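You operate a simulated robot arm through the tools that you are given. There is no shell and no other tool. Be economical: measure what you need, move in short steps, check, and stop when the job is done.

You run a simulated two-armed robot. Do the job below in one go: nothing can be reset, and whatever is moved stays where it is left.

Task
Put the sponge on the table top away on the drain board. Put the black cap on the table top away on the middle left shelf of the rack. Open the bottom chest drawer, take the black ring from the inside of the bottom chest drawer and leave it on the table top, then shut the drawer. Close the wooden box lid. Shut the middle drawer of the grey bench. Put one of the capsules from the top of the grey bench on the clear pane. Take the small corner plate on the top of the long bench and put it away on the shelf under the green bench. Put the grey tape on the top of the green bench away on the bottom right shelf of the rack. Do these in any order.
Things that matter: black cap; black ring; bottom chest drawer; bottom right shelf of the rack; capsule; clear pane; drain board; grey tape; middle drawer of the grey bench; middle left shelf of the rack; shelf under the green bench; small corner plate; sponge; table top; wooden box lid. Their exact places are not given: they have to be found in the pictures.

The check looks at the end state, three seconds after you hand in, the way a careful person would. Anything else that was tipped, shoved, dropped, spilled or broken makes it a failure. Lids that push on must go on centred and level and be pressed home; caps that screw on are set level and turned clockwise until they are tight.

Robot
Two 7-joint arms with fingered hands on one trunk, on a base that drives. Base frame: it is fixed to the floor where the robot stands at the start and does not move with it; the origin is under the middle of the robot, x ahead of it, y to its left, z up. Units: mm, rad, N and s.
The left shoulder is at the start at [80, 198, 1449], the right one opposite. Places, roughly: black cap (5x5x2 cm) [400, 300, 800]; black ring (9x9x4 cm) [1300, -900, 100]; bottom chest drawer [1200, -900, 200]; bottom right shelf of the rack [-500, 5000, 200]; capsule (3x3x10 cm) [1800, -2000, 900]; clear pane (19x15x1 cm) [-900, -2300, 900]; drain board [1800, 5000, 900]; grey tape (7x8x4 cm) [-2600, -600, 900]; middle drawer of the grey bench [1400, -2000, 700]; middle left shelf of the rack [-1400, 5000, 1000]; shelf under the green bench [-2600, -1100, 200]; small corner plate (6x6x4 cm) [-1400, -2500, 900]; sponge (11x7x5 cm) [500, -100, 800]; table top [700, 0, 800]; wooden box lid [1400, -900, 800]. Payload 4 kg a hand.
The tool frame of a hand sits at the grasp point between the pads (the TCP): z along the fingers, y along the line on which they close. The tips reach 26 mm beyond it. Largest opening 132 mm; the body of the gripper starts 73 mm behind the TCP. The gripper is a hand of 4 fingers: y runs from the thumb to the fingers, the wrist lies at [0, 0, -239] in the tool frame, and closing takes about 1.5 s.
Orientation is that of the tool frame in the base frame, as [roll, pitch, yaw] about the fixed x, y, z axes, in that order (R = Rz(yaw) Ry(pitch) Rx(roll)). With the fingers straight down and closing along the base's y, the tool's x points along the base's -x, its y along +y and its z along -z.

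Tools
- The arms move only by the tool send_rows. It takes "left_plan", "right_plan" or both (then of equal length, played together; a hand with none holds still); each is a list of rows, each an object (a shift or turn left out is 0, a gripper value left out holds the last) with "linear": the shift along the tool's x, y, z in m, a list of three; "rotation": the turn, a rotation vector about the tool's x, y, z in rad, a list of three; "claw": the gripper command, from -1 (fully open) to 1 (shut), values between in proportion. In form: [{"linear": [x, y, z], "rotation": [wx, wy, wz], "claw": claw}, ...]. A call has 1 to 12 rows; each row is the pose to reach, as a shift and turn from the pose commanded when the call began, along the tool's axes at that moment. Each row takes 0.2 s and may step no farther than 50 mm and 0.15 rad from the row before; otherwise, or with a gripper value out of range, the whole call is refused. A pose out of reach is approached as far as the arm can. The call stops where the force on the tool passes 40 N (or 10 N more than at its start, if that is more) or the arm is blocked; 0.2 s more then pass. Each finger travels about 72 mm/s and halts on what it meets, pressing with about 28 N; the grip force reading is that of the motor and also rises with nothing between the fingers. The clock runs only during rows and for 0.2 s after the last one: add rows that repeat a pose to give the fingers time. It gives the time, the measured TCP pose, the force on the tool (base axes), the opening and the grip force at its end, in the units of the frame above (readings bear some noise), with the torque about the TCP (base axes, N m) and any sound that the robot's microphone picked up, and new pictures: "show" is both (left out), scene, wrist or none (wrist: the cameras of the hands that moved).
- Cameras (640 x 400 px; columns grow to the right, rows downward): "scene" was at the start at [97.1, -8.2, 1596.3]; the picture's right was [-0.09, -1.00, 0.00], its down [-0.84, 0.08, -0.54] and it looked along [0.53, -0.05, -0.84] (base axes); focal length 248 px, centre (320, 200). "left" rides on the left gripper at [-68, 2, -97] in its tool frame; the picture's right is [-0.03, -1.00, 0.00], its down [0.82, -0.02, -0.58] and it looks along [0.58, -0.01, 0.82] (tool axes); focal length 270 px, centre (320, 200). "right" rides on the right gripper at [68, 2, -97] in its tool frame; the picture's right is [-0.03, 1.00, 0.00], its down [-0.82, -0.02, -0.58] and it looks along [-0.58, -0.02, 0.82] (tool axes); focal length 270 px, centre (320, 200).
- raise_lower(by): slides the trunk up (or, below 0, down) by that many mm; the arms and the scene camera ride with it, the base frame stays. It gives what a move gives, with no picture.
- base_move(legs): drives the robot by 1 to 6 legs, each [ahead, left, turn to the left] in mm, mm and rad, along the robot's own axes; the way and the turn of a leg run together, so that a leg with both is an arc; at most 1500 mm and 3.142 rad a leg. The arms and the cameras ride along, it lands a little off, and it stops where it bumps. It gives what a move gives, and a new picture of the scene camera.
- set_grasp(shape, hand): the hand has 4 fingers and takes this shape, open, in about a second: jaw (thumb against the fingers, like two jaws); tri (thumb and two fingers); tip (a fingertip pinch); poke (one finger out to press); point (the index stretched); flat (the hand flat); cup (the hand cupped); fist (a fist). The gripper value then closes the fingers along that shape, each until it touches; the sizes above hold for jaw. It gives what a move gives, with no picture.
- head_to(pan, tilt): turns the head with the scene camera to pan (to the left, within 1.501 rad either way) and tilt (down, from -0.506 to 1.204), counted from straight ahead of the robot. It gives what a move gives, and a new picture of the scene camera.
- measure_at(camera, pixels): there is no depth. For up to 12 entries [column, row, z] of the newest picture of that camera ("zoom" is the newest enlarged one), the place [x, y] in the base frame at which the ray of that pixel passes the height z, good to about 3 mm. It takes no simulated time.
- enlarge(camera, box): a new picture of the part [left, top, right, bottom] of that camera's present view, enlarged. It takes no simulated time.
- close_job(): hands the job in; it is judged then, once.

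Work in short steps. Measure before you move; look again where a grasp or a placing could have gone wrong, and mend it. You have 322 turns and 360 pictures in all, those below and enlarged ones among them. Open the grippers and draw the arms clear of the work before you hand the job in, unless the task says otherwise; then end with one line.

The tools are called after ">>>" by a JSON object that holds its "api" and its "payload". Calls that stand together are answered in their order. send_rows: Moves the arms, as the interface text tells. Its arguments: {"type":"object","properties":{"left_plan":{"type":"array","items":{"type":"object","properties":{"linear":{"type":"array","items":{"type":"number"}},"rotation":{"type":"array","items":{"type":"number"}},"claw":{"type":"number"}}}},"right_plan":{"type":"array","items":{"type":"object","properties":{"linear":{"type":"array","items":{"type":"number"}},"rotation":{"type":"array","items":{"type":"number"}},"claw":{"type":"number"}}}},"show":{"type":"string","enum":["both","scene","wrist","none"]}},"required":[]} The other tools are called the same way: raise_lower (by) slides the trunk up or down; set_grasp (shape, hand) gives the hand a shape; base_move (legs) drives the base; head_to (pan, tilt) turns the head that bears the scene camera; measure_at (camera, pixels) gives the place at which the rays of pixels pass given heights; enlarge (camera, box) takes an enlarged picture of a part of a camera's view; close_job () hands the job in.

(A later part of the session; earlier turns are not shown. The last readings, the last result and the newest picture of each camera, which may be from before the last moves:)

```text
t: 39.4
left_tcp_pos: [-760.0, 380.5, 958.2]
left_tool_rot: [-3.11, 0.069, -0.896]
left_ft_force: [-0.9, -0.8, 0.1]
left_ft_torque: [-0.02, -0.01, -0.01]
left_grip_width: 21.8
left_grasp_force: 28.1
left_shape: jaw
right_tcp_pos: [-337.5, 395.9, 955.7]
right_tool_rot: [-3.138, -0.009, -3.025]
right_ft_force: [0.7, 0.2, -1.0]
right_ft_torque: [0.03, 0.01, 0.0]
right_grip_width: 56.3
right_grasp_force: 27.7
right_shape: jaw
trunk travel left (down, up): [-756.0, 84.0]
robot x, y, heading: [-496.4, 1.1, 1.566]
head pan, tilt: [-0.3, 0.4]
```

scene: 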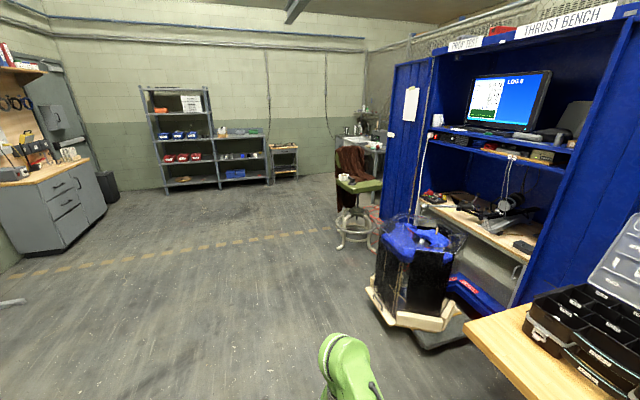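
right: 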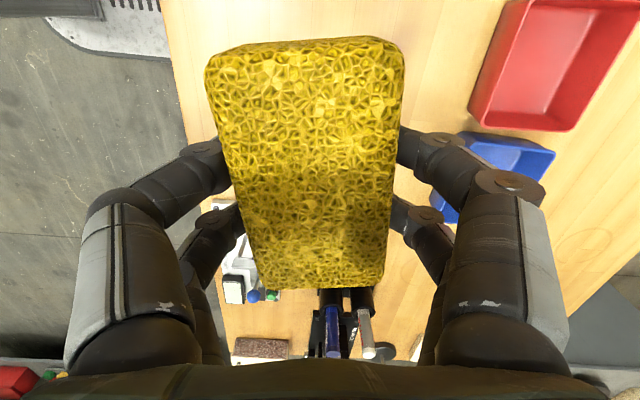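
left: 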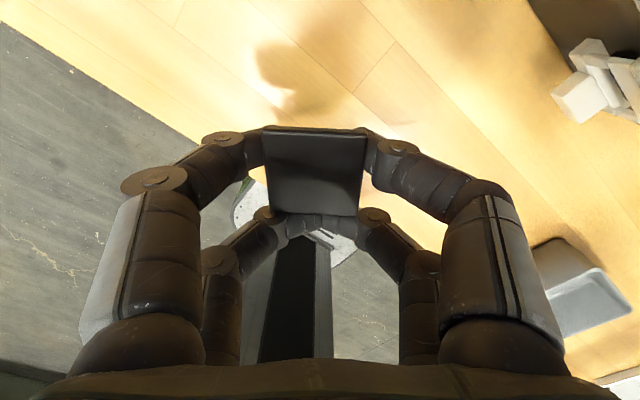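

Clear floor ahead; a chair stands before the sink. Measure floor points of rack and chair.

>>> {"api": "measure_at", "payload": {"camera": "scene", "pixels": [[357, 242, 0], [336, 228, 0], [377, 248, 0], [162, 193, 0], [270, 185, 0], [299, 180, 0], [380, 320, 0], [370, 182, 480], [368, 152, 880]]}}

>>> {"api": "enlarge", "payload": {"camera": "scene", "box": [300, 80, 420, 260]}}

>>> {"api": "enlarge", "payload": {"camera": "scene", "box": [130, 70, 310, 200]}}

```text
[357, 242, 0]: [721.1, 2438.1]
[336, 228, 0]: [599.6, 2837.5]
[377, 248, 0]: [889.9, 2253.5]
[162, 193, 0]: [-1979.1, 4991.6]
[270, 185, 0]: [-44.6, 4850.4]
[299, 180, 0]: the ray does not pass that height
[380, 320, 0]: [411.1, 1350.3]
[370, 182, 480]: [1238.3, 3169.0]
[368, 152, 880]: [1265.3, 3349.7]
```

```text
2.22 times, centred on (360, 170) of scene
```

zoom: 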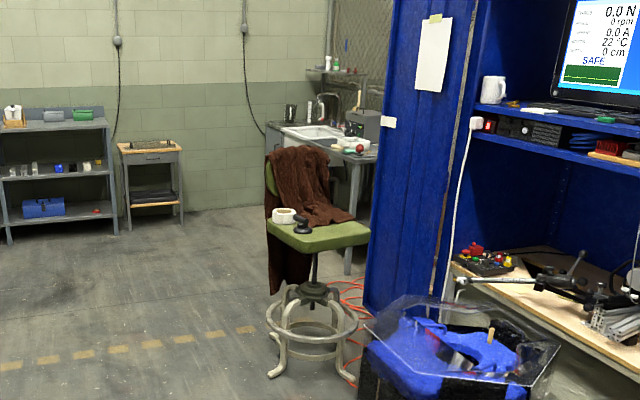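

```text
3.08 times, centred on (220, 135) of scene
```

zoom: 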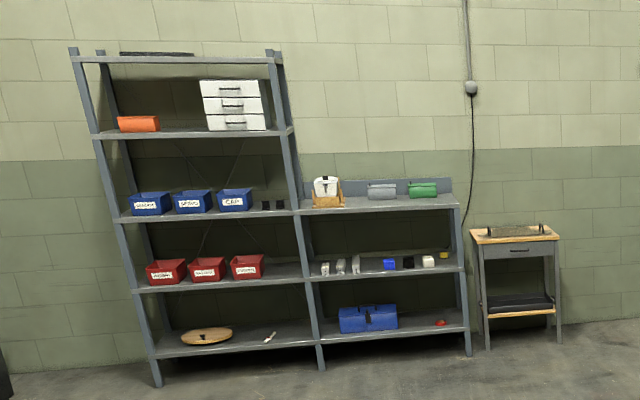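

Middle left shelf carries blue bins and two black caps alike. Drive along +y to about y=3500 and look at the sink.

>>> {"api": "base_move", "payload": {"legs": [[1400, 0, 0], [1400, 0, 0], [700, -300, 0]]}}

>>> {"api": "head_to", "payload": {"pan": -0.7, "tilt": 0.45}}

```text
t: 56.6
left_tcp_pos: [-414.4, 3870.1, 959.0]
left_tool_rot: [-3.107, 0.073, -0.908]
left_ft_force: [1.7, -0.5, -0.1]
left_ft_torque: [-0.02, 0.0, 0.02]
left_grip_width: 21.9
left_grasp_force: 27.9
left_shape: jaw
right_tcp_pos: [7.2, 3881.3, 958.0]
right_tool_rot: [-3.137, -0.008, -3.036]
right_ft_force: [0.3, -1.1, -0.6]
right_ft_torque: [0.01, 0.0, 0.01]
right_grip_width: 56.3
right_grasp_force: 27.5
right_shape: jaw
trunk travel left (down, up): [-756.0, 84.0]
robot x, y, heading: [-158.1, 3487.3, 1.559]
head pan, tilt: [-0.3, 0.4]
```

scene: 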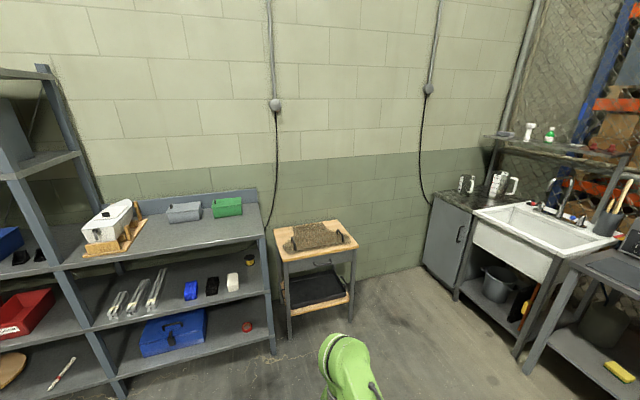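

```text
t: 57.5
left_tcp_pos: [-413.9, 3873.3, 959.5]
left_tool_rot: [-3.11, 0.073, -0.906]
left_ft_force: [-0.4, 0.0, -0.2]
left_ft_torque: [-0.02, 0.0, 0.02]
left_grip_width: 21.7
left_grasp_force: 27.2
left_shape: jaw
right_tcp_pos: [6.2, 3881.2, 956.7]
right_tool_rot: [-3.136, -0.011, -3.036]
right_ft_force: [0.4, 0.5, 0.3]
right_ft_torque: [0.02, -0.03, 0.0]
right_grip_width: 56.4
right_grasp_force: 27.8
right_shape: jaw
trunk travel left (down, up): [-756.0, 84.0]
robot x, y, heading: [-160.9, 3488.6, 1.556]
head pan, tilt: [-0.7, 0.45]
```

scene: 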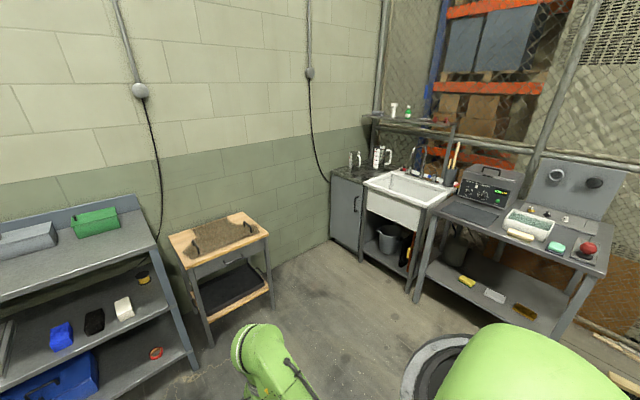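

The drain board is left of the sink at about (355,172) with jars. Enlarge and measure.

>>> {"api": "enlarge", "payload": {"camera": "scene", "box": [310, 90, 490, 280]}}

>>> {"api": "measure_at", "payload": {"camera": "scene", "pixels": [[333, 170, 880], [362, 182, 880], [400, 172, 880], [375, 165, 880], [330, 240, 0], [360, 260, 0], [410, 298, 0], [360, 168, 880], [205, 342, 0], [268, 300, 0]]}}

```text
2.11 times, centred on (400, 185) of scene
```

zoom: 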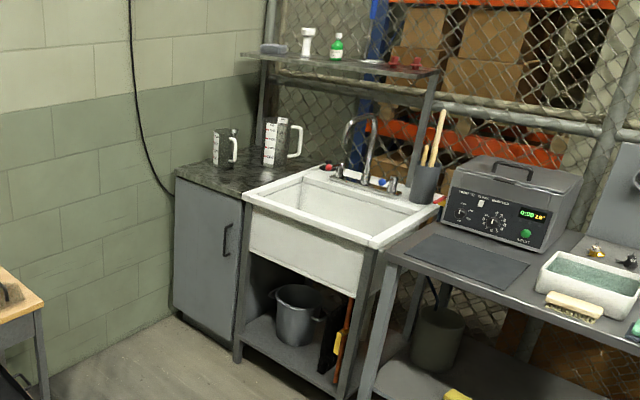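

```text
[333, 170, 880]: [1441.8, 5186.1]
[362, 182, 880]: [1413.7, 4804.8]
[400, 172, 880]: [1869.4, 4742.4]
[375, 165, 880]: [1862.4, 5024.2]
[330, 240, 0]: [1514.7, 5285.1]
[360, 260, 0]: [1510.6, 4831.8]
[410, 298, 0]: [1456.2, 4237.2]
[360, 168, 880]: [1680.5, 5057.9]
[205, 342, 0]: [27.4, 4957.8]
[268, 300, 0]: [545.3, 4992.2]
```

Drain board spans about x 1450–1900, y 4800–5190, z≈880. Raise the trunk and drive round with heading ~0.5 toward it.

>>> {"api": "raise_lower", "payload": {"by": 80}}

>>> {"api": "base_move", "payload": {"legs": [[800, -900, 0], [0, 0, -1.057], [350, 170, 0]]}}

>>> {"api": "head_to", "payload": {"pan": -0.1, "tilt": 0.8}}

```text
t: 58.6
left_tcp_pos: [-415.3, 3872.1, 1038.8]
left_tool_rot: [-3.11, 0.069, -0.908]
left_ft_force: [0.9, -0.7, -0.3]
left_ft_torque: [0.01, -0.01, -0.05]
left_grip_width: 21.5
left_grasp_force: 28.1
left_shape: jaw
right_tcp_pos: [5.8, 3881.5, 1037.7]
right_tool_rot: [-3.137, -0.009, -3.036]
right_ft_force: [-0.5, -0.6, -0.9]
right_ft_torque: [0.0, 0.01, -0.01]
right_grip_width: 56.4
right_grasp_force: 28.1
right_shape: jaw
trunk travel left (down, up): [-836.0, 4.0]
robot x, y, heading: [-156.1, 3491.2, 1.559]
head pan, tilt: [-0.7, 0.45]
```

```text
t: 69.5
left_tcp_pos: [1186.2, 5004.6, 1040.1]
left_tool_rot: [-3.108, 0.074, -1.957]
left_ft_force: [-0.4, -0.6, -0.3]
left_ft_torque: [0.0, -0.01, 0.0]
left_grip_width: 21.6
left_grasp_force: 27.4
left_shape: jaw
right_tcp_pos: [1401.0, 4644.0, 1037.6]
right_tool_rot: [-3.14, -0.011, 2.194]
right_ft_force: [0.4, -0.1, 0.0]
right_ft_torque: [0.03, -0.02, 0.02]
right_grip_width: 56.1
right_grasp_force: 27.8
right_shape: jaw
trunk travel left (down, up): [-836.0, 4.0]
robot x, y, heading: [978.2, 4590.6, 0.512]
head pan, tilt: [-0.7, 0.45]
```

scene: 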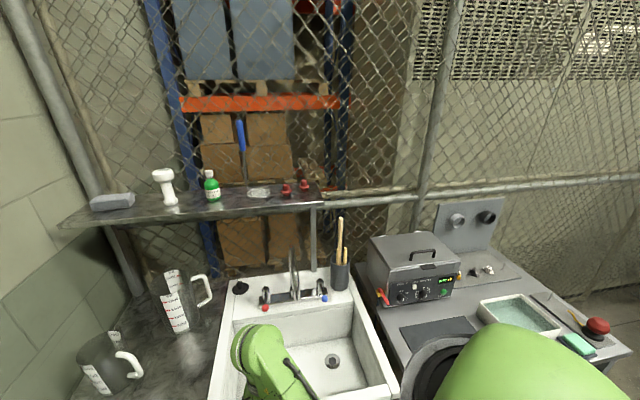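

```text
t: 70.5
left_tcp_pos: [1187.9, 5007.8, 1039.4]
left_tool_rot: [-3.109, 0.071, -1.958]
left_ft_force: [-0.4, 0.1, -0.6]
left_ft_torque: [0.0, 0.04, 0.02]
left_grip_width: 22.1
left_grasp_force: 28.4
left_shape: jaw
right_tcp_pos: [1402.8, 4648.0, 1036.0]
right_tool_rot: [-3.137, -0.009, 2.191]
right_ft_force: [0.2, 0.6, -0.4]
right_ft_torque: [0.02, 0.03, -0.01]
right_grip_width: 56.0
right_grasp_force: 28.1
right_shape: jaw
trunk travel left (down, up): [-836.0, 4.0]
robot x, y, heading: [979.1, 4588.5, 0.508]
head pan, tilt: [-0.099, 0.799]
```

scene: 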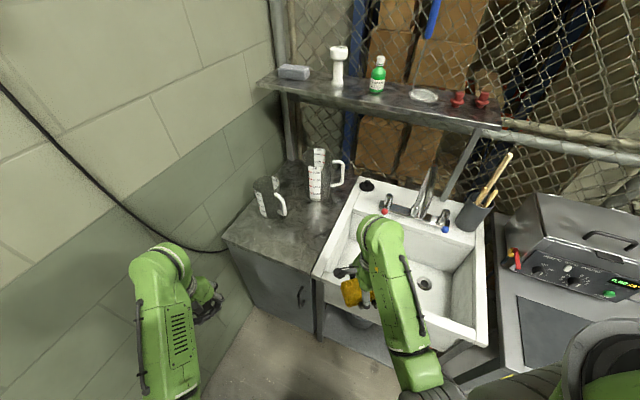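

>>> {"api": "enlarge", "payload": {"camera": "scene", "box": [210, 130, 410, 300]}}

>>> {"api": "measure_at", "payload": {"camera": "scene", "pixels": [[224, 237, 880], [310, 270, 880], [277, 233, 880], [270, 215, 880], [318, 200, 880], [313, 278, 880], [295, 230, 880]]}}

```text
2.35 times, centred on (310, 215) of scene
```

zoom: 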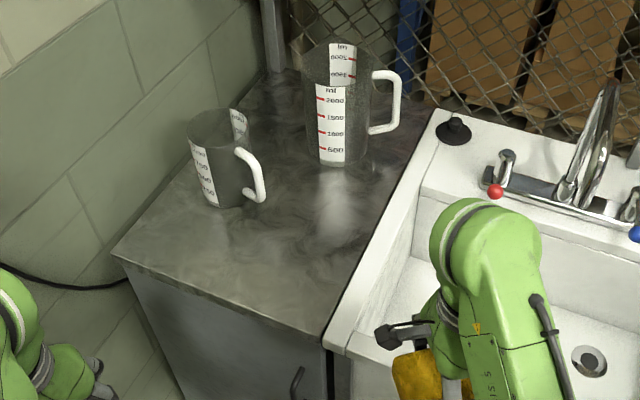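

```text
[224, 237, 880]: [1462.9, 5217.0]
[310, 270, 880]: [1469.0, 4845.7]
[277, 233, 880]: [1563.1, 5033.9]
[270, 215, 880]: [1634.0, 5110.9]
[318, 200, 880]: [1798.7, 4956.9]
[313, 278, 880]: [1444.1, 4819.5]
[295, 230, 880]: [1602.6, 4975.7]
```

Target spot ≈(1570,4945) on the board. Pull the left hand inward first, then drive closer.

>>> {"api": "send_rows", "payload": {"left_plan": [{"linear": [0.02, -0.026, 0.0]}, {"linear": [0.04, -0.052, 0.0]}, {"linear": [0.062, -0.078, 0.0]}], "show": "none"}}

>>> {"api": "base_move", "payload": {"legs": [[115, 84, 0]]}}

```text
t: 71.2
left_tcp_pos: [1199.6, 4987.1, 1042.2]
left_tool_rot: [-3.111, 0.091, -1.804]
left_ft_force: [0.0, -1.3, -0.1]
left_ft_torque: [0.0, 0.01, 0.0]
left_grip_width: 21.5
left_grasp_force: 28.1
left_shape: jaw
right_tcp_pos: [1403.9, 4645.9, 1037.8]
right_tool_rot: [-3.139, -0.008, 2.196]
right_ft_force: [-0.3, -0.2, 0.2]
right_ft_torque: [0.02, 0.02, -0.02]
right_grip_width: 56.0
right_grasp_force: 27.7
right_shape: jaw
trunk travel left (down, up): [-836.0, 4.0]
robot x, y, heading: [975.2, 4589.7, 0.505]
head pan, tilt: [-0.099, 0.799]
stopped in row 3 (left hand): the arm was blocked; the commanded pose is now the measured one
```

```text
t: 72.5
left_tcp_pos: [1259.6, 5111.1, 1042.7]
left_tool_rot: [-3.11, 0.093, -1.813]
left_ft_force: [-0.3, 0.7, 0.0]
left_ft_torque: [0.01, -0.01, 0.0]
left_grip_width: 21.4
left_grasp_force: 27.7
left_shape: jaw
right_tcp_pos: [1460.8, 4771.3, 1038.4]
right_tool_rot: [-3.139, -0.011, 2.192]
right_ft_force: [-0.4, 0.3, -0.8]
right_ft_torque: [0.08, 0.0, 0.01]
right_grip_width: 56.0
right_grasp_force: 27.9
right_shape: jaw
trunk travel left (down, up): [-836.0, 4.0]
robot x, y, heading: [1040.3, 4717.7, 0.504]
head pan, tilt: [-0.099, 0.799]
```

scene: 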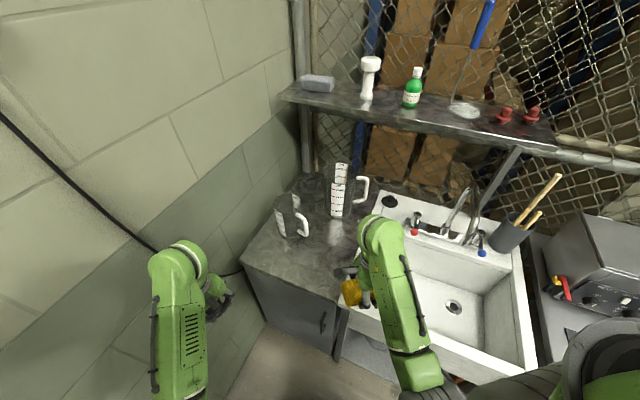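

Move the right hand over the board (tool +0.072, +0.173) and look.

>>> {"api": "send_rows", "payload": {"right_plan": [{"linear": [0.014, 0.034, 0.0]}, {"linear": [0.028, 0.068, 0.0]}, {"linear": [0.042, 0.102, 0.0]}, {"linear": [0.056, 0.136, 0.0]}, {"linear": [0.072, 0.173, 0.0]}, {"linear": [0.072, 0.173, 0.03]}, {"linear": [0.072, 0.173, 0.06]}], "show": "both"}}

```text
t: 74.1
left_tcp_pos: [1260.3, 5112.8, 1042.0]
left_tool_rot: [-3.11, 0.089, -1.814]
left_ft_force: [-0.2, -0.1, 0.2]
left_ft_torque: [0.0, -0.01, -0.01]
left_grip_width: 21.2
left_grasp_force: 27.9
left_shape: jaw
right_tcp_pos: [1560.9, 4932.6, 976.7]
right_tool_rot: [-3.138, -0.009, 2.192]
right_ft_force: [-0.5, -0.6, -0.8]
right_ft_torque: [-0.02, 0.0, 0.01]
right_grip_width: 56.1
right_grasp_force: 27.1
right_shape: jaw
trunk travel left (down, up): [-836.0, 4.0]
robot x, y, heading: [1037.2, 4724.9, 0.503]
head pan, tilt: [-0.099, 0.799]
```

scene: 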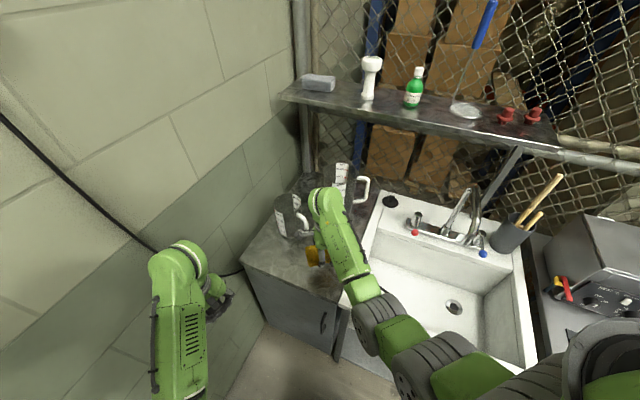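
right: 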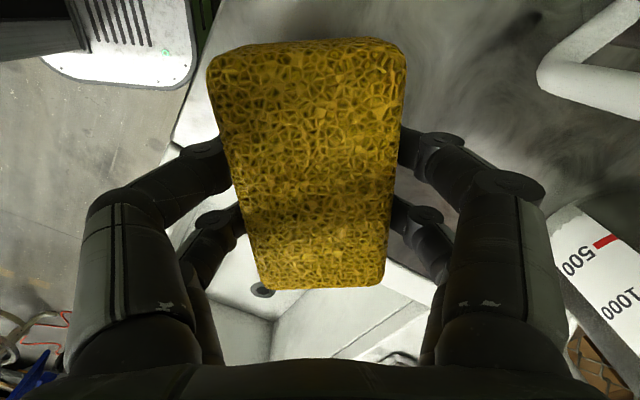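

Check the jar's clearance: measure its handle (540,75) and jar edge (555,215) at plausible heights, and sink rim edge.

>>> {"api": "measure_at", "payload": {"camera": "right", "pixels": [[540, 75, 940], [540, 75, 900], [565, 205, 880], [565, 205, 980], [440, 270, 880], [180, 140, 880], [215, 110, 880]]}}

>>> {"api": "enlarge", "payload": {"camera": "scene", "box": [230, 160, 400, 320]}}

```text
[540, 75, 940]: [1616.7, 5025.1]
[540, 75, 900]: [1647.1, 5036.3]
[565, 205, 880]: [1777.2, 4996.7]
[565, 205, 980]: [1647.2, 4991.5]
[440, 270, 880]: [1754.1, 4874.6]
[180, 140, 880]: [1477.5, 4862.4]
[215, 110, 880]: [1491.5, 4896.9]
```

```text
2.50 times, centred on (315, 240) of scene
```

zoom: 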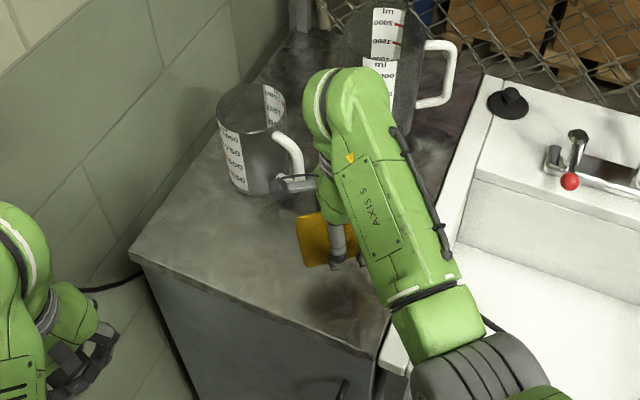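

Shift 15 mm away from the jar handle and lower the sponge until it touches.

>>> {"api": "send_rows", "payload": {"right_plan": [{"linear": [0.006, -0.008, 0.0]}, {"linear": [0.012, -0.015, 0.02]}, {"linear": [0.012, -0.015, 0.04]}, {"linear": [0.012, -0.015, 0.05]}, {"linear": [0.012, -0.015, 0.055]}, {"linear": [0.012, -0.015, 0.06]}, {"linear": [0.012, -0.015, 0.065]}, {"linear": [0.012, -0.015, 0.07]}], "show": "both"}}

```text
t: 75.9
left_tcp_pos: [1261.1, 5114.0, 1042.2]
left_tool_rot: [-3.111, 0.089, -1.813]
left_ft_force: [-0.3, -0.7, -0.8]
left_ft_torque: [-0.02, 0.02, 0.0]
left_grip_width: 21.2
left_grasp_force: 27.9
left_shape: jaw
right_tcp_pos: [1541.4, 4935.2, 906.7]
right_tool_rot: [-3.135, -0.009, 2.195]
right_ft_force: [0.4, 0.5, 0.0]
right_ft_torque: [-0.01, -0.03, -0.03]
right_grip_width: 56.2
right_grasp_force: 27.8
right_shape: jaw
trunk travel left (down, up): [-836.0, 4.0]
robot x, y, heading: [1040.1, 4721.0, 0.507]
head pan, tilt: [-0.099, 0.799]
```

scene: 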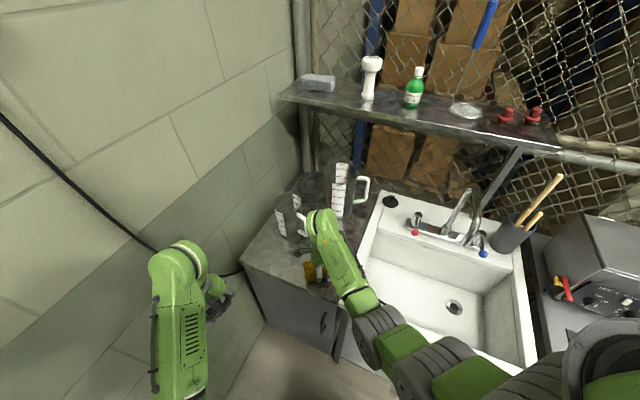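
right: 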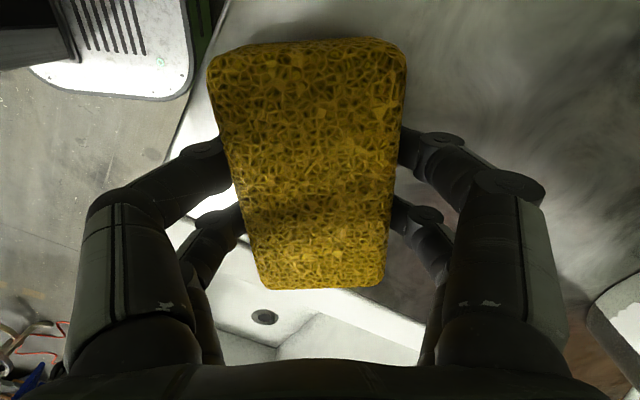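

No contact yet; lower in small steps.

>>> {"api": "send_rows", "payload": {"right_plan": [{"linear": [0.0, 0.005, 0.006]}, {"linear": [0.0, 0.01, 0.012]}, {"linear": [0.0, 0.01, 0.018]}, {"linear": [0.0, 0.01, 0.024]}, {"linear": [0.0, 0.01, 0.03]}, {"linear": [0.0, 0.01, 0.036]}], "show": "wrist"}}

```text
t: 77.1
left_tcp_pos: [1258.7, 5111.9, 1043.7]
left_tool_rot: [-3.108, 0.091, -1.813]
left_ft_force: [0.1, -0.2, -0.2]
left_ft_torque: [-0.01, 0.05, -0.01]
left_grip_width: 21.0
left_grasp_force: 28.1
left_shape: jaw
right_tcp_pos: [1551.8, 4945.4, 885.3]
right_tool_rot: [3.126, -0.012, 2.192]
right_ft_force: [-6.7, -5.8, 25.8]
right_ft_torque: [-0.94, 0.83, -0.04]
right_grip_width: 56.5
right_grasp_force: 27.7
right_shape: jaw
trunk travel left (down, up): [-836.0, 4.0]
robot x, y, heading: [1041.7, 4719.2, 0.504]
head pan, tilt: [-0.099, 0.799]
stopped in row 6 (right hand): the force on the tool passed its limit (the readings are from after the stop); the commanded pose is now the measured one
```

right: 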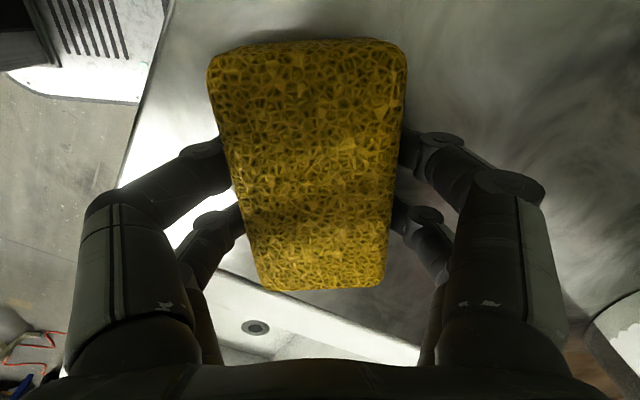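

Contact: sponge is on the board with margin. Release, then rise.

>>> {"api": "send_rows", "payload": {"right_plan": [{"linear": [0, 0, -0.002], "claw": 0.2}, {"linear": [0, 0, -0.002], "claw": -0.2}, {"linear": [0, 0, -0.002], "claw": -0.5}, {"linear": [0, 0, -0.002], "claw": -0.8}, {"linear": [0, 0, -0.002], "claw": -0.8}, {"linear": [0, 0, -0.03], "claw": -0.8}, {"linear": [0, 0, -0.07], "claw": -0.8}, {"linear": [0, 0, -0.11], "claw": -0.8}, {"linear": [0, 0, -0.14], "claw": -0.8}], "show": "both"}}

```text
t: 79.1
left_tcp_pos: [1261.3, 5113.7, 1041.4]
left_tool_rot: [-3.11, 0.089, -1.814]
left_ft_force: [-0.4, 0.2, -0.5]
left_ft_torque: [-0.01, 0.03, 0.03]
left_grip_width: 21.6
left_grasp_force: 27.8
left_shape: jaw
right_tcp_pos: [1553.0, 4942.5, 1022.0]
right_tool_rot: [3.135, -0.012, 2.194]
right_ft_force: [0.2, -0.4, 0.0]
right_ft_torque: [-0.01, 0.01, -0.01]
right_grip_width: 118.6
right_grasp_force: 0.1
right_shape: jaw
trunk travel left (down, up): [-836.0, 4.0]
robot x, y, heading: [1039.6, 4721.4, 0.505]
head pan, tilt: [-0.099, 0.799]
```

scene: 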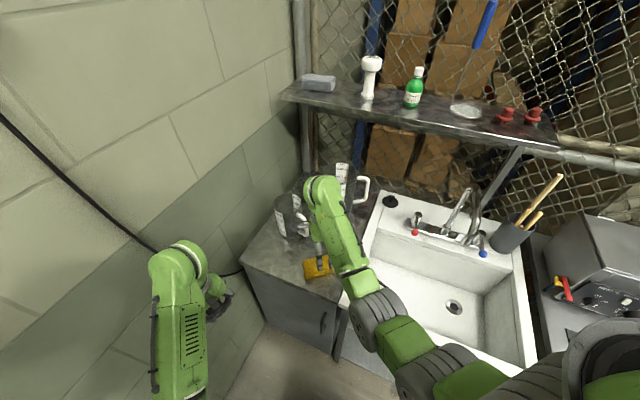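
right: 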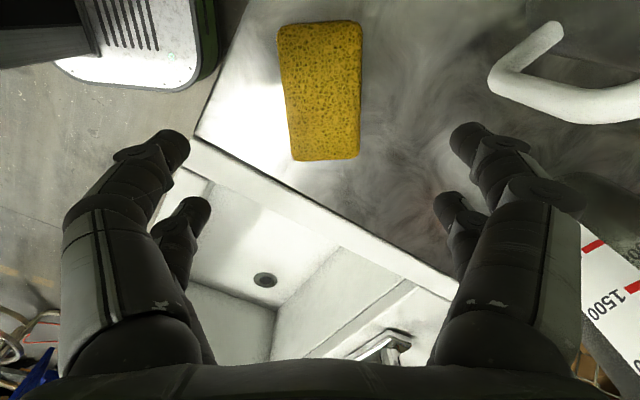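

Sponge is well placed. Draw the right hand back, then back off and go to face the rack.

>>> {"api": "send_rows", "payload": {"right_plan": [{"linear": [-0.01, -0.04, -0.01]}, {"linear": [-0.03, -0.08, -0.01]}, {"linear": [-0.045, -0.12, -0.01]}, {"linear": [-0.06, -0.16, -0.01]}, {"linear": [-0.06, -0.2, -0.01]}], "show": "none"}}

>>> {"api": "base_move", "payload": {"legs": [[-500, -100, 0], [-400, 200, 0.53], [0, 0, 0.53]]}}

>>> {"api": "head_to", "payload": {"pan": 0.6, "tilt": 0.4}}

```text
t: 80.3
left_tcp_pos: [1259.4, 5113.1, 1042.6]
left_tool_rot: [-3.109, 0.09, -1.813]
left_ft_force: [0.0, -0.6, -0.5]
left_ft_torque: [0.01, 0.0, 0.02]
left_grip_width: 21.5
left_grasp_force: 27.7
left_shape: jaw
right_tcp_pos: [1423.7, 4776.2, 1031.2]
right_tool_rot: [3.13, -0.01, 2.193]
right_ft_force: [-0.4, -0.6, 0.1]
right_ft_torque: [0.04, -0.04, 0.0]
right_grip_width: 118.5
right_grasp_force: 0.1
right_shape: jaw
trunk travel left (down, up): [-836.0, 4.0]
robot x, y, heading: [1038.8, 4716.6, 0.505]
head pan, tilt: [-0.099, 0.799]
```

```text
t: 87.1
left_tcp_pos: [-7.1, 4642.2, 1042.2]
left_tool_rot: [-3.111, 0.09, -0.754]
left_ft_force: [-0.2, 0.7, 0.3]
left_ft_torque: [-0.01, -0.02, 0.01]
left_grip_width: 21.3
left_grasp_force: 28.0
left_shape: jaw
right_tcp_pos: [366.5, 4620.9, 1030.1]
right_tool_rot: [3.135, -0.012, -3.033]
right_ft_force: [-0.4, 0.2, 0.4]
right_ft_torque: [0.01, 0.0, 0.0]
right_grip_width: 118.3
right_grasp_force: 0.1
right_shape: jaw
trunk travel left (down, up): [-836.0, 4.0]
robot x, y, heading: [224.3, 4256.5, 1.563]
head pan, tilt: [-0.099, 0.799]
```

scene: 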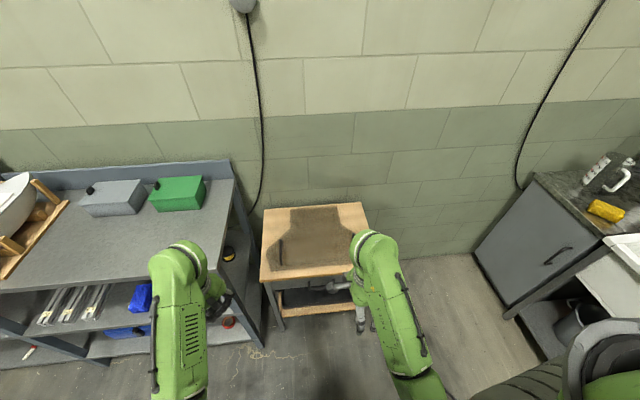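

```text
t: 88.2
left_tcp_pos: [-7.6, 4641.9, 1041.2]
left_tool_rot: [-3.111, 0.088, -0.755]
left_ft_force: [0.4, 0.7, -0.2]
left_ft_torque: [0.03, -0.02, -0.01]
left_grip_width: 21.3
left_grasp_force: 27.9
left_shape: jaw
right_tcp_pos: [365.9, 4621.1, 1029.2]
right_tool_rot: [3.134, -0.01, -3.029]
right_ft_force: [0.0, 0.5, -0.5]
right_ft_torque: [-0.01, -0.01, 0.0]
right_grip_width: 118.6
right_grasp_force: 0.1
right_shape: jaw
trunk travel left (down, up): [-836.0, 4.0]
robot x, y, heading: [227.1, 4253.6, 1.563]
head pan, tilt: [0.6, 0.4]
```

scene: 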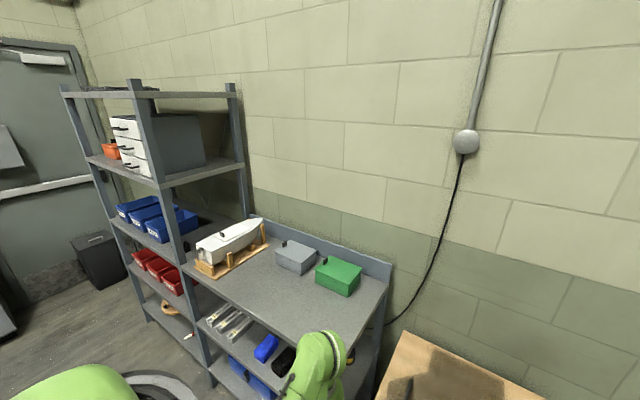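

Drive sideways to stand before the left section of the rack.

>>> {"api": "base_move", "payload": {"legs": [[-250, 0, 0], [0, 1450, 0]]}}

>>> {"api": "head_to", "payload": {"pan": 0.0, "tilt": 0.45}}

```text
t: 96.8
left_tcp_pos: [-1467.8, 4394.3, 1042.0]
left_tool_rot: [-3.109, 0.09, -0.749]
left_ft_force: [-0.3, 1.1, 0.4]
left_ft_torque: [0.06, 0.02, -0.01]
left_grip_width: 21.3
left_grasp_force: 28.0
left_shape: jaw
right_tcp_pos: [-1094.9, 4374.3, 1030.7]
right_tool_rot: [3.134, -0.014, -3.025]
right_ft_force: [-1.0, 0.5, 0.4]
right_ft_torque: [0.03, 0.03, 0.05]
right_grip_width: 118.6
right_grasp_force: 0.1
right_shape: jaw
trunk travel left (down, up): [-836.0, 4.0]
robot x, y, heading: [-1232.5, 4011.9, 1.574]
head pan, tilt: [0.6, 0.4]
```

scene: 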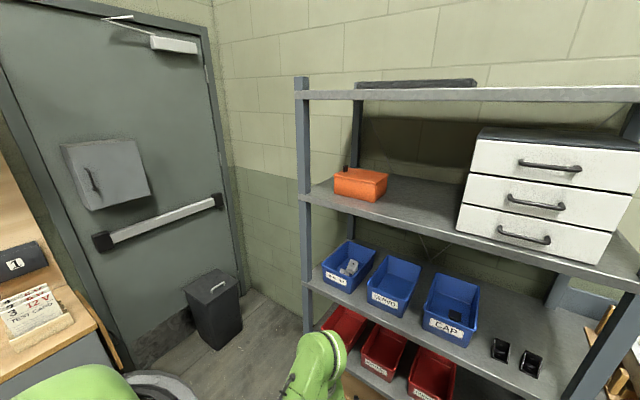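

```text
t: 97.8
left_tcp_pos: [-1468.6, 4394.1, 1041.5]
left_tool_rot: [-3.11, 0.088, -0.748]
left_ft_force: [0.2, -0.2, -0.7]
left_ft_torque: [0.01, -0.02, 0.02]
left_grip_width: 21.5
left_grasp_force: 28.0
left_shape: jaw
right_tcp_pos: [-1095.2, 4374.4, 1030.8]
right_tool_rot: [3.135, -0.011, -3.024]
right_ft_force: [0.5, 0.2, 0.1]
right_ft_torque: [-0.01, 0.0, 0.01]
right_grip_width: 118.7
right_grasp_force: 0.0
right_shape: jaw
trunk travel left (down, up): [-836.0, 4.0]
robot x, y, heading: [-1229.4, 4013.3, 1.571]
head pan, tilt: [0.0, 0.45]
```

scene: 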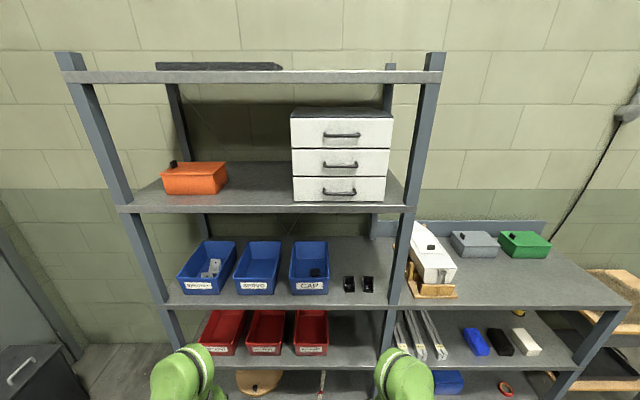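

Enlarge the middle shelf.

>>> {"api": "enlarge", "payload": {"camera": "scene", "box": [160, 220, 420, 370]}}

>>> {"api": "measure_at", "payload": {"camera": "scene", "pixels": [[125, 210, 1300], [125, 210, 1400], [168, 305, 1000], [400, 303, 1000], [349, 291, 1000], [368, 291, 1000], [310, 292, 1000], [350, 365, 700], [350, 365, 800]]}}

```text
2.46 times, centred on (290, 295) of scene
```

zoom: 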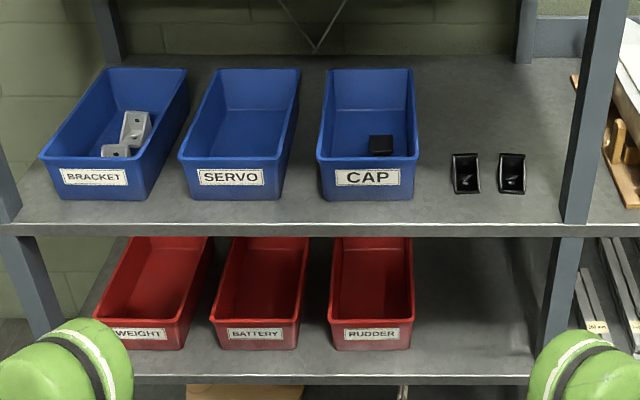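

```text
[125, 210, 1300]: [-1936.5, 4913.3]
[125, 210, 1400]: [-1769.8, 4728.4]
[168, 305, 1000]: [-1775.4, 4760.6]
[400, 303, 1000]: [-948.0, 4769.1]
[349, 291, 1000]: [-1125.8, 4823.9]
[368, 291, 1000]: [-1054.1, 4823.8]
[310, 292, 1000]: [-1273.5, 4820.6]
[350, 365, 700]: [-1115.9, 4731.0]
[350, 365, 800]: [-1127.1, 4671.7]
```

The hand must reach in tilted forward. First turn the left hand back so it closes laterally (+0.82 about tool z).

>>> {"api": "send_rows", "payload": {"left_plan": [{"rotation": [0, 0, 0.14]}, {"rotation": [0, 0, 0.28]}, {"rotation": [0, 0, 0.42]}, {"rotation": [0, 0, 0.56]}, {"rotation": [0, 0, 0.7]}, {"rotation": [0, 0, 0.82]}, {"rotation": [0, 0, 0.82]}], "show": "wrist"}}

```text
t: 99.5
left_tcp_pos: [-1467.7, 4394.2, 1041.5]
left_tool_rot: [3.098, 0.084, -1.574]
left_ft_force: [-0.4, -0.2, -0.2]
left_ft_torque: [-0.02, 0.02, -0.03]
left_grip_width: 21.3
left_grasp_force: 27.5
left_shape: jaw
right_tcp_pos: [-1095.0, 4374.9, 1030.5]
right_tool_rot: [3.134, -0.01, -3.024]
right_ft_force: [0.3, 0.3, -0.2]
right_ft_torque: [-0.01, -0.03, -0.02]
right_grip_width: 118.7
right_grasp_force: 0.0
right_shape: jaw
trunk travel left (down, up): [-836.0, 4.0]
robot x, y, heading: [-1232.5, 4009.2, 1.573]
head pan, tilt: [0.0, 0.45]
```

left: 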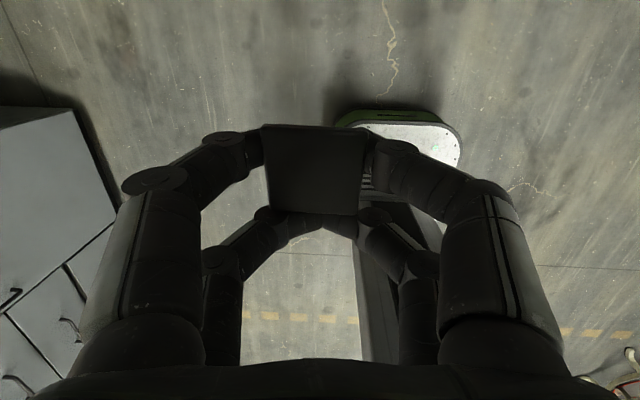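

>>> {"api": "measure_at", "payload": {"camera": "left", "pixels": [[400, 112, 150], [400, 112, 60], [460, 150, 150], [330, 125, 60]]}}

>>> {"api": "head_to", "payload": {"pan": 0.35, "tilt": 0.6}}

```text
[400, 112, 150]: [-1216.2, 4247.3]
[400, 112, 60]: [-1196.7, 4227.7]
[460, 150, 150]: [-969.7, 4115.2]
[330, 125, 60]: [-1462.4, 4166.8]
```

```text
t: 100.3
left_tcp_pos: [-1468.3, 4394.4, 1041.3]
left_tool_rot: [3.099, 0.084, -1.572]
left_ft_force: [0.2, -0.2, 0.4]
left_ft_torque: [-0.04, 0.01, -0.02]
left_grip_width: 21.4
left_grasp_force: 27.8
left_shape: jaw
right_tcp_pos: [-1094.7, 4374.5, 1031.7]
right_tool_rot: [3.135, -0.01, -3.026]
right_ft_force: [0.1, 0.8, 0.0]
right_ft_torque: [0.01, -0.01, -0.04]
right_grip_width: 118.7
right_grasp_force: 0.1
right_shape: jaw
trunk travel left (down, up): [-836.0, 4.0]
robot x, y, heading: [-1230.1, 4011.8, 1.571]
head pan, tilt: [0.351, 0.6]
```

scene: 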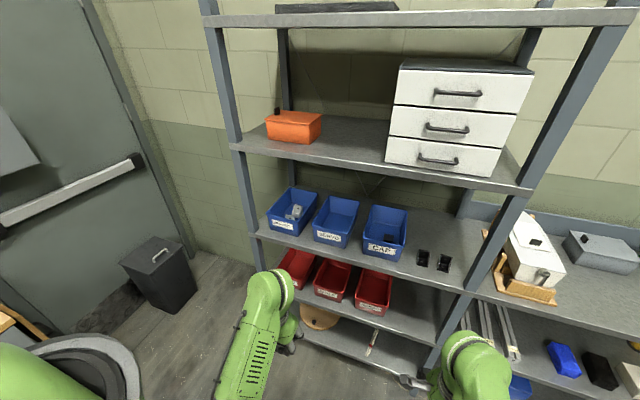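

Tilt the left hand forward ~0.7 rad about tool y, slightly forward, in free space.

>>> {"api": "send_rows", "payload": {"left_plan": [{"rotation": [0, -0.12, 0]}, {"rotation": [0, -0.24, 0]}, {"rotation": [0, -0.36, 0]}, {"rotation": [0, -0.48, 0]}, {"rotation": [0, -0.6, 0]}, {"rotation": [0, -0.7, 0]}, {"rotation": [0, -0.7, 0]}], "show": "both"}}

```text
t: 101.9
left_tcp_pos: [-1446.6, 4393.6, 1041.4]
left_tool_rot: [3.087, 0.725, -1.679]
left_ft_force: [0.1, -0.7, 0.6]
left_ft_torque: [0.01, -0.01, -0.01]
left_grip_width: 21.3
left_grasp_force: 27.7
left_shape: jaw
left hand out of reach, approached as far as the arm can: row 6, 7
right_tcp_pos: [-1095.8, 4376.2, 1032.5]
right_tool_rot: [3.135, -0.009, -3.025]
right_ft_force: [0.0, 0.4, 0.5]
right_ft_torque: [-0.03, 0.0, 0.03]
right_grip_width: 118.8
right_grasp_force: 0.1
right_shape: jaw
trunk travel left (down, up): [-836.0, 4.0]
robot x, y, heading: [-1230.1, 4010.7, 1.57]
head pan, tilt: [0.351, 0.6]
```

scene: 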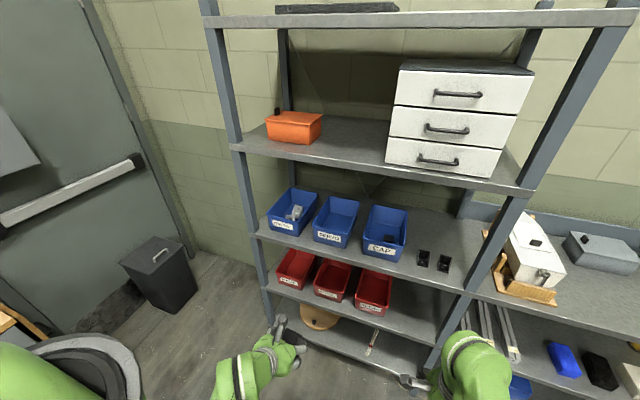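
left: 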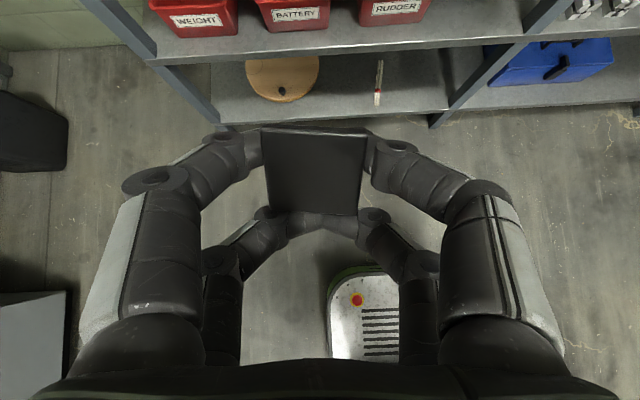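

Good tilt. Drive so the left hand lines up with the free area behind the two clips (x≈-1085), staying in front of the rack.

>>> {"api": "base_move", "payload": {"legs": [[0, -361, 0], [230, 0, 0]]}}

>>> {"api": "head_to", "payload": {"pan": 0.25, "tilt": 0.7}}

```text
t: 105.5
left_tcp_pos: [-1084.3, 4621.3, 1044.4]
left_tool_rot: [3.083, 0.739, -1.683]
left_ft_force: [-0.6, -0.9, 0.2]
left_ft_torque: [0.03, 0.02, -0.02]
left_grip_width: 21.3
left_grasp_force: 28.3
left_shape: jaw
right_tcp_pos: [-733.2, 4597.2, 1031.2]
right_tool_rot: [3.13, -0.01, -3.028]
right_ft_force: [0.6, -0.4, -0.2]
right_ft_torque: [-0.01, -0.01, 0.01]
right_grip_width: 118.6
right_grasp_force: 0.1
right_shape: jaw
trunk travel left (down, up): [-836.0, 4.0]
robot x, y, heading: [-871.3, 4237.1, 1.566]
head pan, tilt: [0.351, 0.6]
```

scene: 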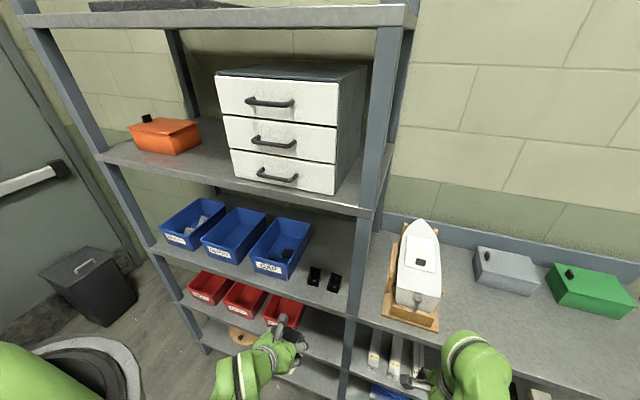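

```text
t: 106.2
left_tcp_pos: [-1082.8, 4624.4, 1042.9]
left_tool_rot: [3.084, 0.736, -1.687]
left_ft_force: [0.0, 0.8, -0.2]
left_ft_torque: [-0.03, -0.04, -0.01]
left_grip_width: 21.3
left_grasp_force: 28.5
left_shape: jaw
right_tcp_pos: [-731.1, 4600.7, 1031.6]
right_tool_rot: [3.133, -0.009, -3.029]
right_ft_force: [-0.4, 0.1, -0.4]
right_ft_torque: [0.03, 0.02, 0.01]
right_grip_width: 118.5
right_grasp_force: 0.1
right_shape: jaw
trunk travel left (down, up): [-836.0, 4.0]
robot x, y, heading: [-871.0, 4235.9, 1.565]
head pan, tilt: [0.25, 0.7]
```

scene: 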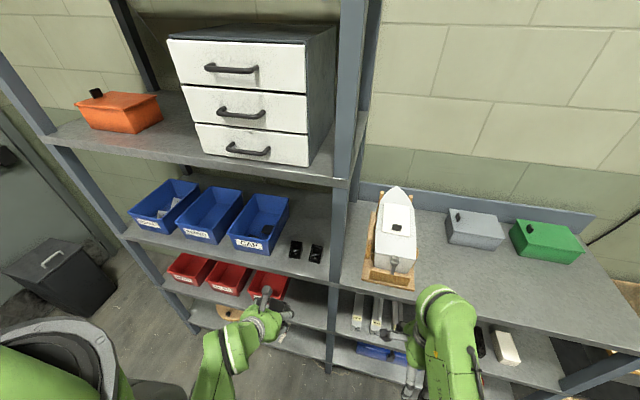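

>>> {"api": "measure_at", "payload": {"camera": "scene", "pixels": [[295, 250, 1000], [316, 254, 1000], [295, 250, 950], [316, 254, 950], [290, 226, 970], [325, 222, 970], [328, 280, 970], [300, 272, 970]]}}

>>> {"api": "enlarge", "payload": {"camera": "scene", "box": [220, 160, 380, 300]}}

```text
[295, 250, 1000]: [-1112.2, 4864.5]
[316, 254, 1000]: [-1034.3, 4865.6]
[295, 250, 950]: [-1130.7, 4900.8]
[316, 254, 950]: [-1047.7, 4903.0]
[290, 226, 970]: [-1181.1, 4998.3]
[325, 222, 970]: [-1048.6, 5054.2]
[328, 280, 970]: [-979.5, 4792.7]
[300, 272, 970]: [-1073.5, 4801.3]
```

```text
2.86 times, centred on (300, 230) of scene
```

zoom: 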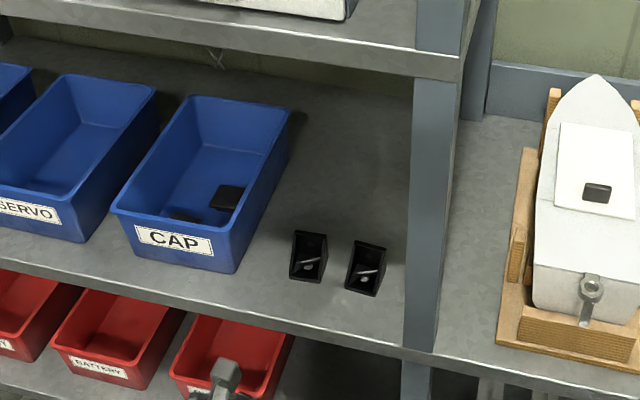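

Shelf top ≈965–975 with its front edge at y≈4801; the clips sit at y≈4865. I'll set the cap behind them at about (-1075,4950). Drive 130 mm ahead.

>>> {"api": "base_move", "payload": {"legs": [[130, 0, 0]]}}

>>> {"api": "send_rows", "payload": {"left_plan": [{"linear": [-0.02, 0, -0.022]}, {"linear": [-0.02, 0, -0.022]}], "show": "wrist"}}

```text
t: 107.5
left_tcp_pos: [-1082.8, 4750.6, 1043.5]
left_tool_rot: [3.079, 0.739, -1.687]
left_ft_force: [-0.4, 0.3, -0.3]
left_ft_torque: [0.02, -0.01, 0.0]
left_grip_width: 21.1
left_grasp_force: 27.8
left_shape: jaw
right_tcp_pos: [-731.5, 4727.5, 1033.0]
right_tool_rot: [3.13, -0.01, -3.029]
right_ft_force: [-0.2, -1.0, -0.1]
right_ft_torque: [0.05, 0.0, 0.0]
right_grip_width: 118.7
right_grasp_force: 0.0
right_shape: jaw
trunk travel left (down, up): [-836.0, 4.0]
robot x, y, heading: [-868.3, 4370.7, 1.57]
head pan, tilt: [0.25, 0.7]
```

scene: 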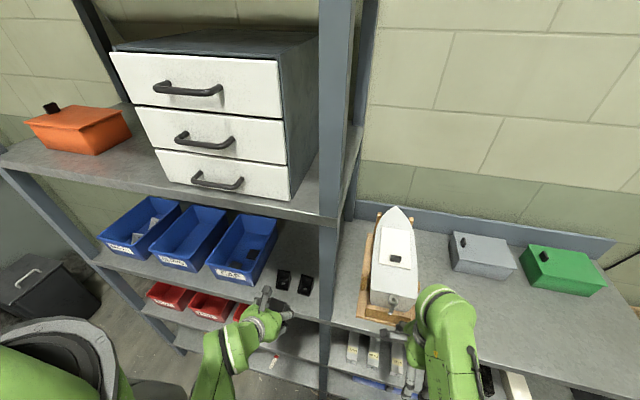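

```text
t: 108.1
left_tcp_pos: [-1080.1, 4751.5, 1073.0]
left_tool_rot: [3.082, 0.739, -1.688]
left_ft_force: [0.1, -0.2, 0.2]
left_ft_torque: [0.05, 0.0, 0.0]
left_grip_width: 21.3
left_grasp_force: 28.2
left_shape: jaw
right_tcp_pos: [-730.1, 4728.2, 1031.8]
right_tool_rot: [3.132, -0.01, -3.03]
right_ft_force: [-0.1, 0.2, 0.0]
right_ft_torque: [0.0, -0.01, 0.0]
right_grip_width: 118.7
right_grasp_force: 0.1
right_shape: jaw
trunk travel left (down, up): [-836.0, 4.0]
robot x, y, heading: [-867.1, 4365.2, 1.568]
head pan, tilt: [0.25, 0.7]
```

left: 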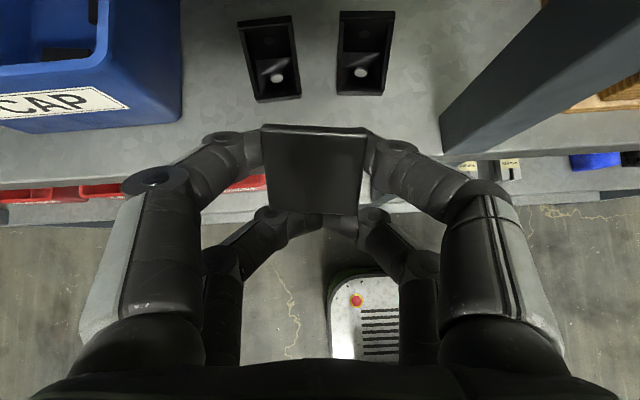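

Excellent view. Measure shelf items from the left camera at z≈970.

>>> {"api": "measure_at", "payload": {"camera": "left", "pixels": [[237, 22, 995], [292, 15, 995], [303, 95, 970], [256, 102, 970], [338, 95, 970], [386, 95, 970], [180, 118, 970], [180, 20, 1040], [120, 185, 970], [400, 165, 970], [440, 140, 970]]}}

```text
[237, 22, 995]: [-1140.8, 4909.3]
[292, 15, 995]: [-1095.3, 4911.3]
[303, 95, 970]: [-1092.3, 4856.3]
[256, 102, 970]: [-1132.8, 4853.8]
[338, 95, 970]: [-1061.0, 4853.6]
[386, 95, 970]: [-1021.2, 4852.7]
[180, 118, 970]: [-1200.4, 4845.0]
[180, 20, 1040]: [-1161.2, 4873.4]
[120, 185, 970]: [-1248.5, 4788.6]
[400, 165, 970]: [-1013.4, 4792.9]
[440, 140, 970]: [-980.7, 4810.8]
```

Advance 180 mm over the clips at this height.

>>> {"api": "send_rows", "payload": {"left_plan": [{"linear": [-0.022, 0.003, 0.02]}, {"linear": [-0.045, 0.006, 0.04]}, {"linear": [-0.067, 0.009, 0.06]}, {"linear": [-0.089, 0.012, 0.08]}, {"linear": [-0.111, 0.016, 0.1]}, {"linear": [-0.133, 0.019, 0.12]}, {"linear": [-0.133, 0.019, 0.12]}], "show": "both"}}

```text
t: 109.7
left_tcp_pos: [-1084.2, 4935.1, 1074.3]
left_tool_rot: [3.083, 0.736, -1.688]
left_ft_force: [-0.6, -0.1, -0.5]
left_ft_torque: [-0.02, -0.02, -0.04]
left_grip_width: 21.2
left_grasp_force: 27.5
left_shape: jaw
right_tcp_pos: [-731.1, 4730.9, 1031.0]
right_tool_rot: [3.134, -0.011, -3.029]
right_ft_force: [0.1, 0.3, 0.4]
right_ft_torque: [-0.05, 0.01, 0.01]
right_grip_width: 118.8
right_grasp_force: 0.0
right_shape: jaw
trunk travel left (down, up): [-836.0, 4.0]
robot x, y, heading: [-867.7, 4367.1, 1.567]
head pan, tilt: [0.25, 0.7]
```

scene: 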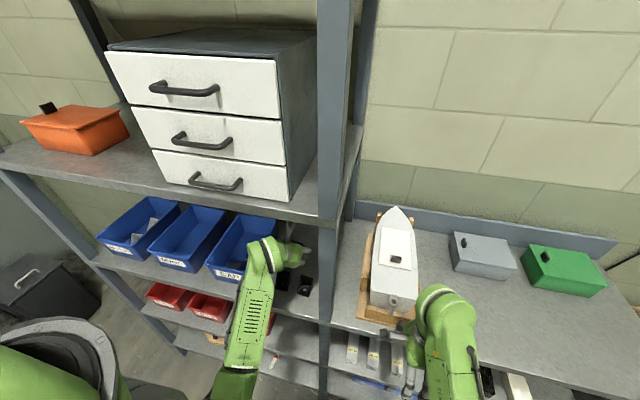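
left: 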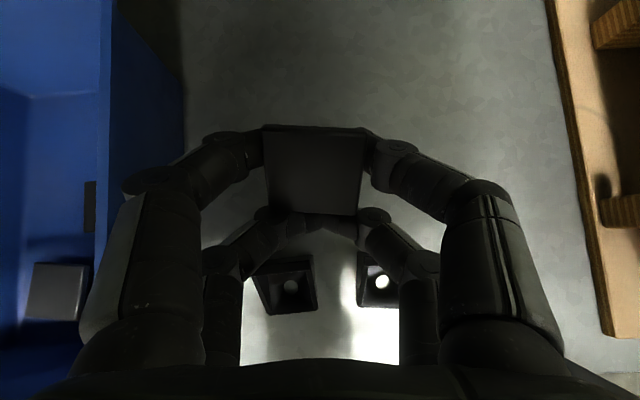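

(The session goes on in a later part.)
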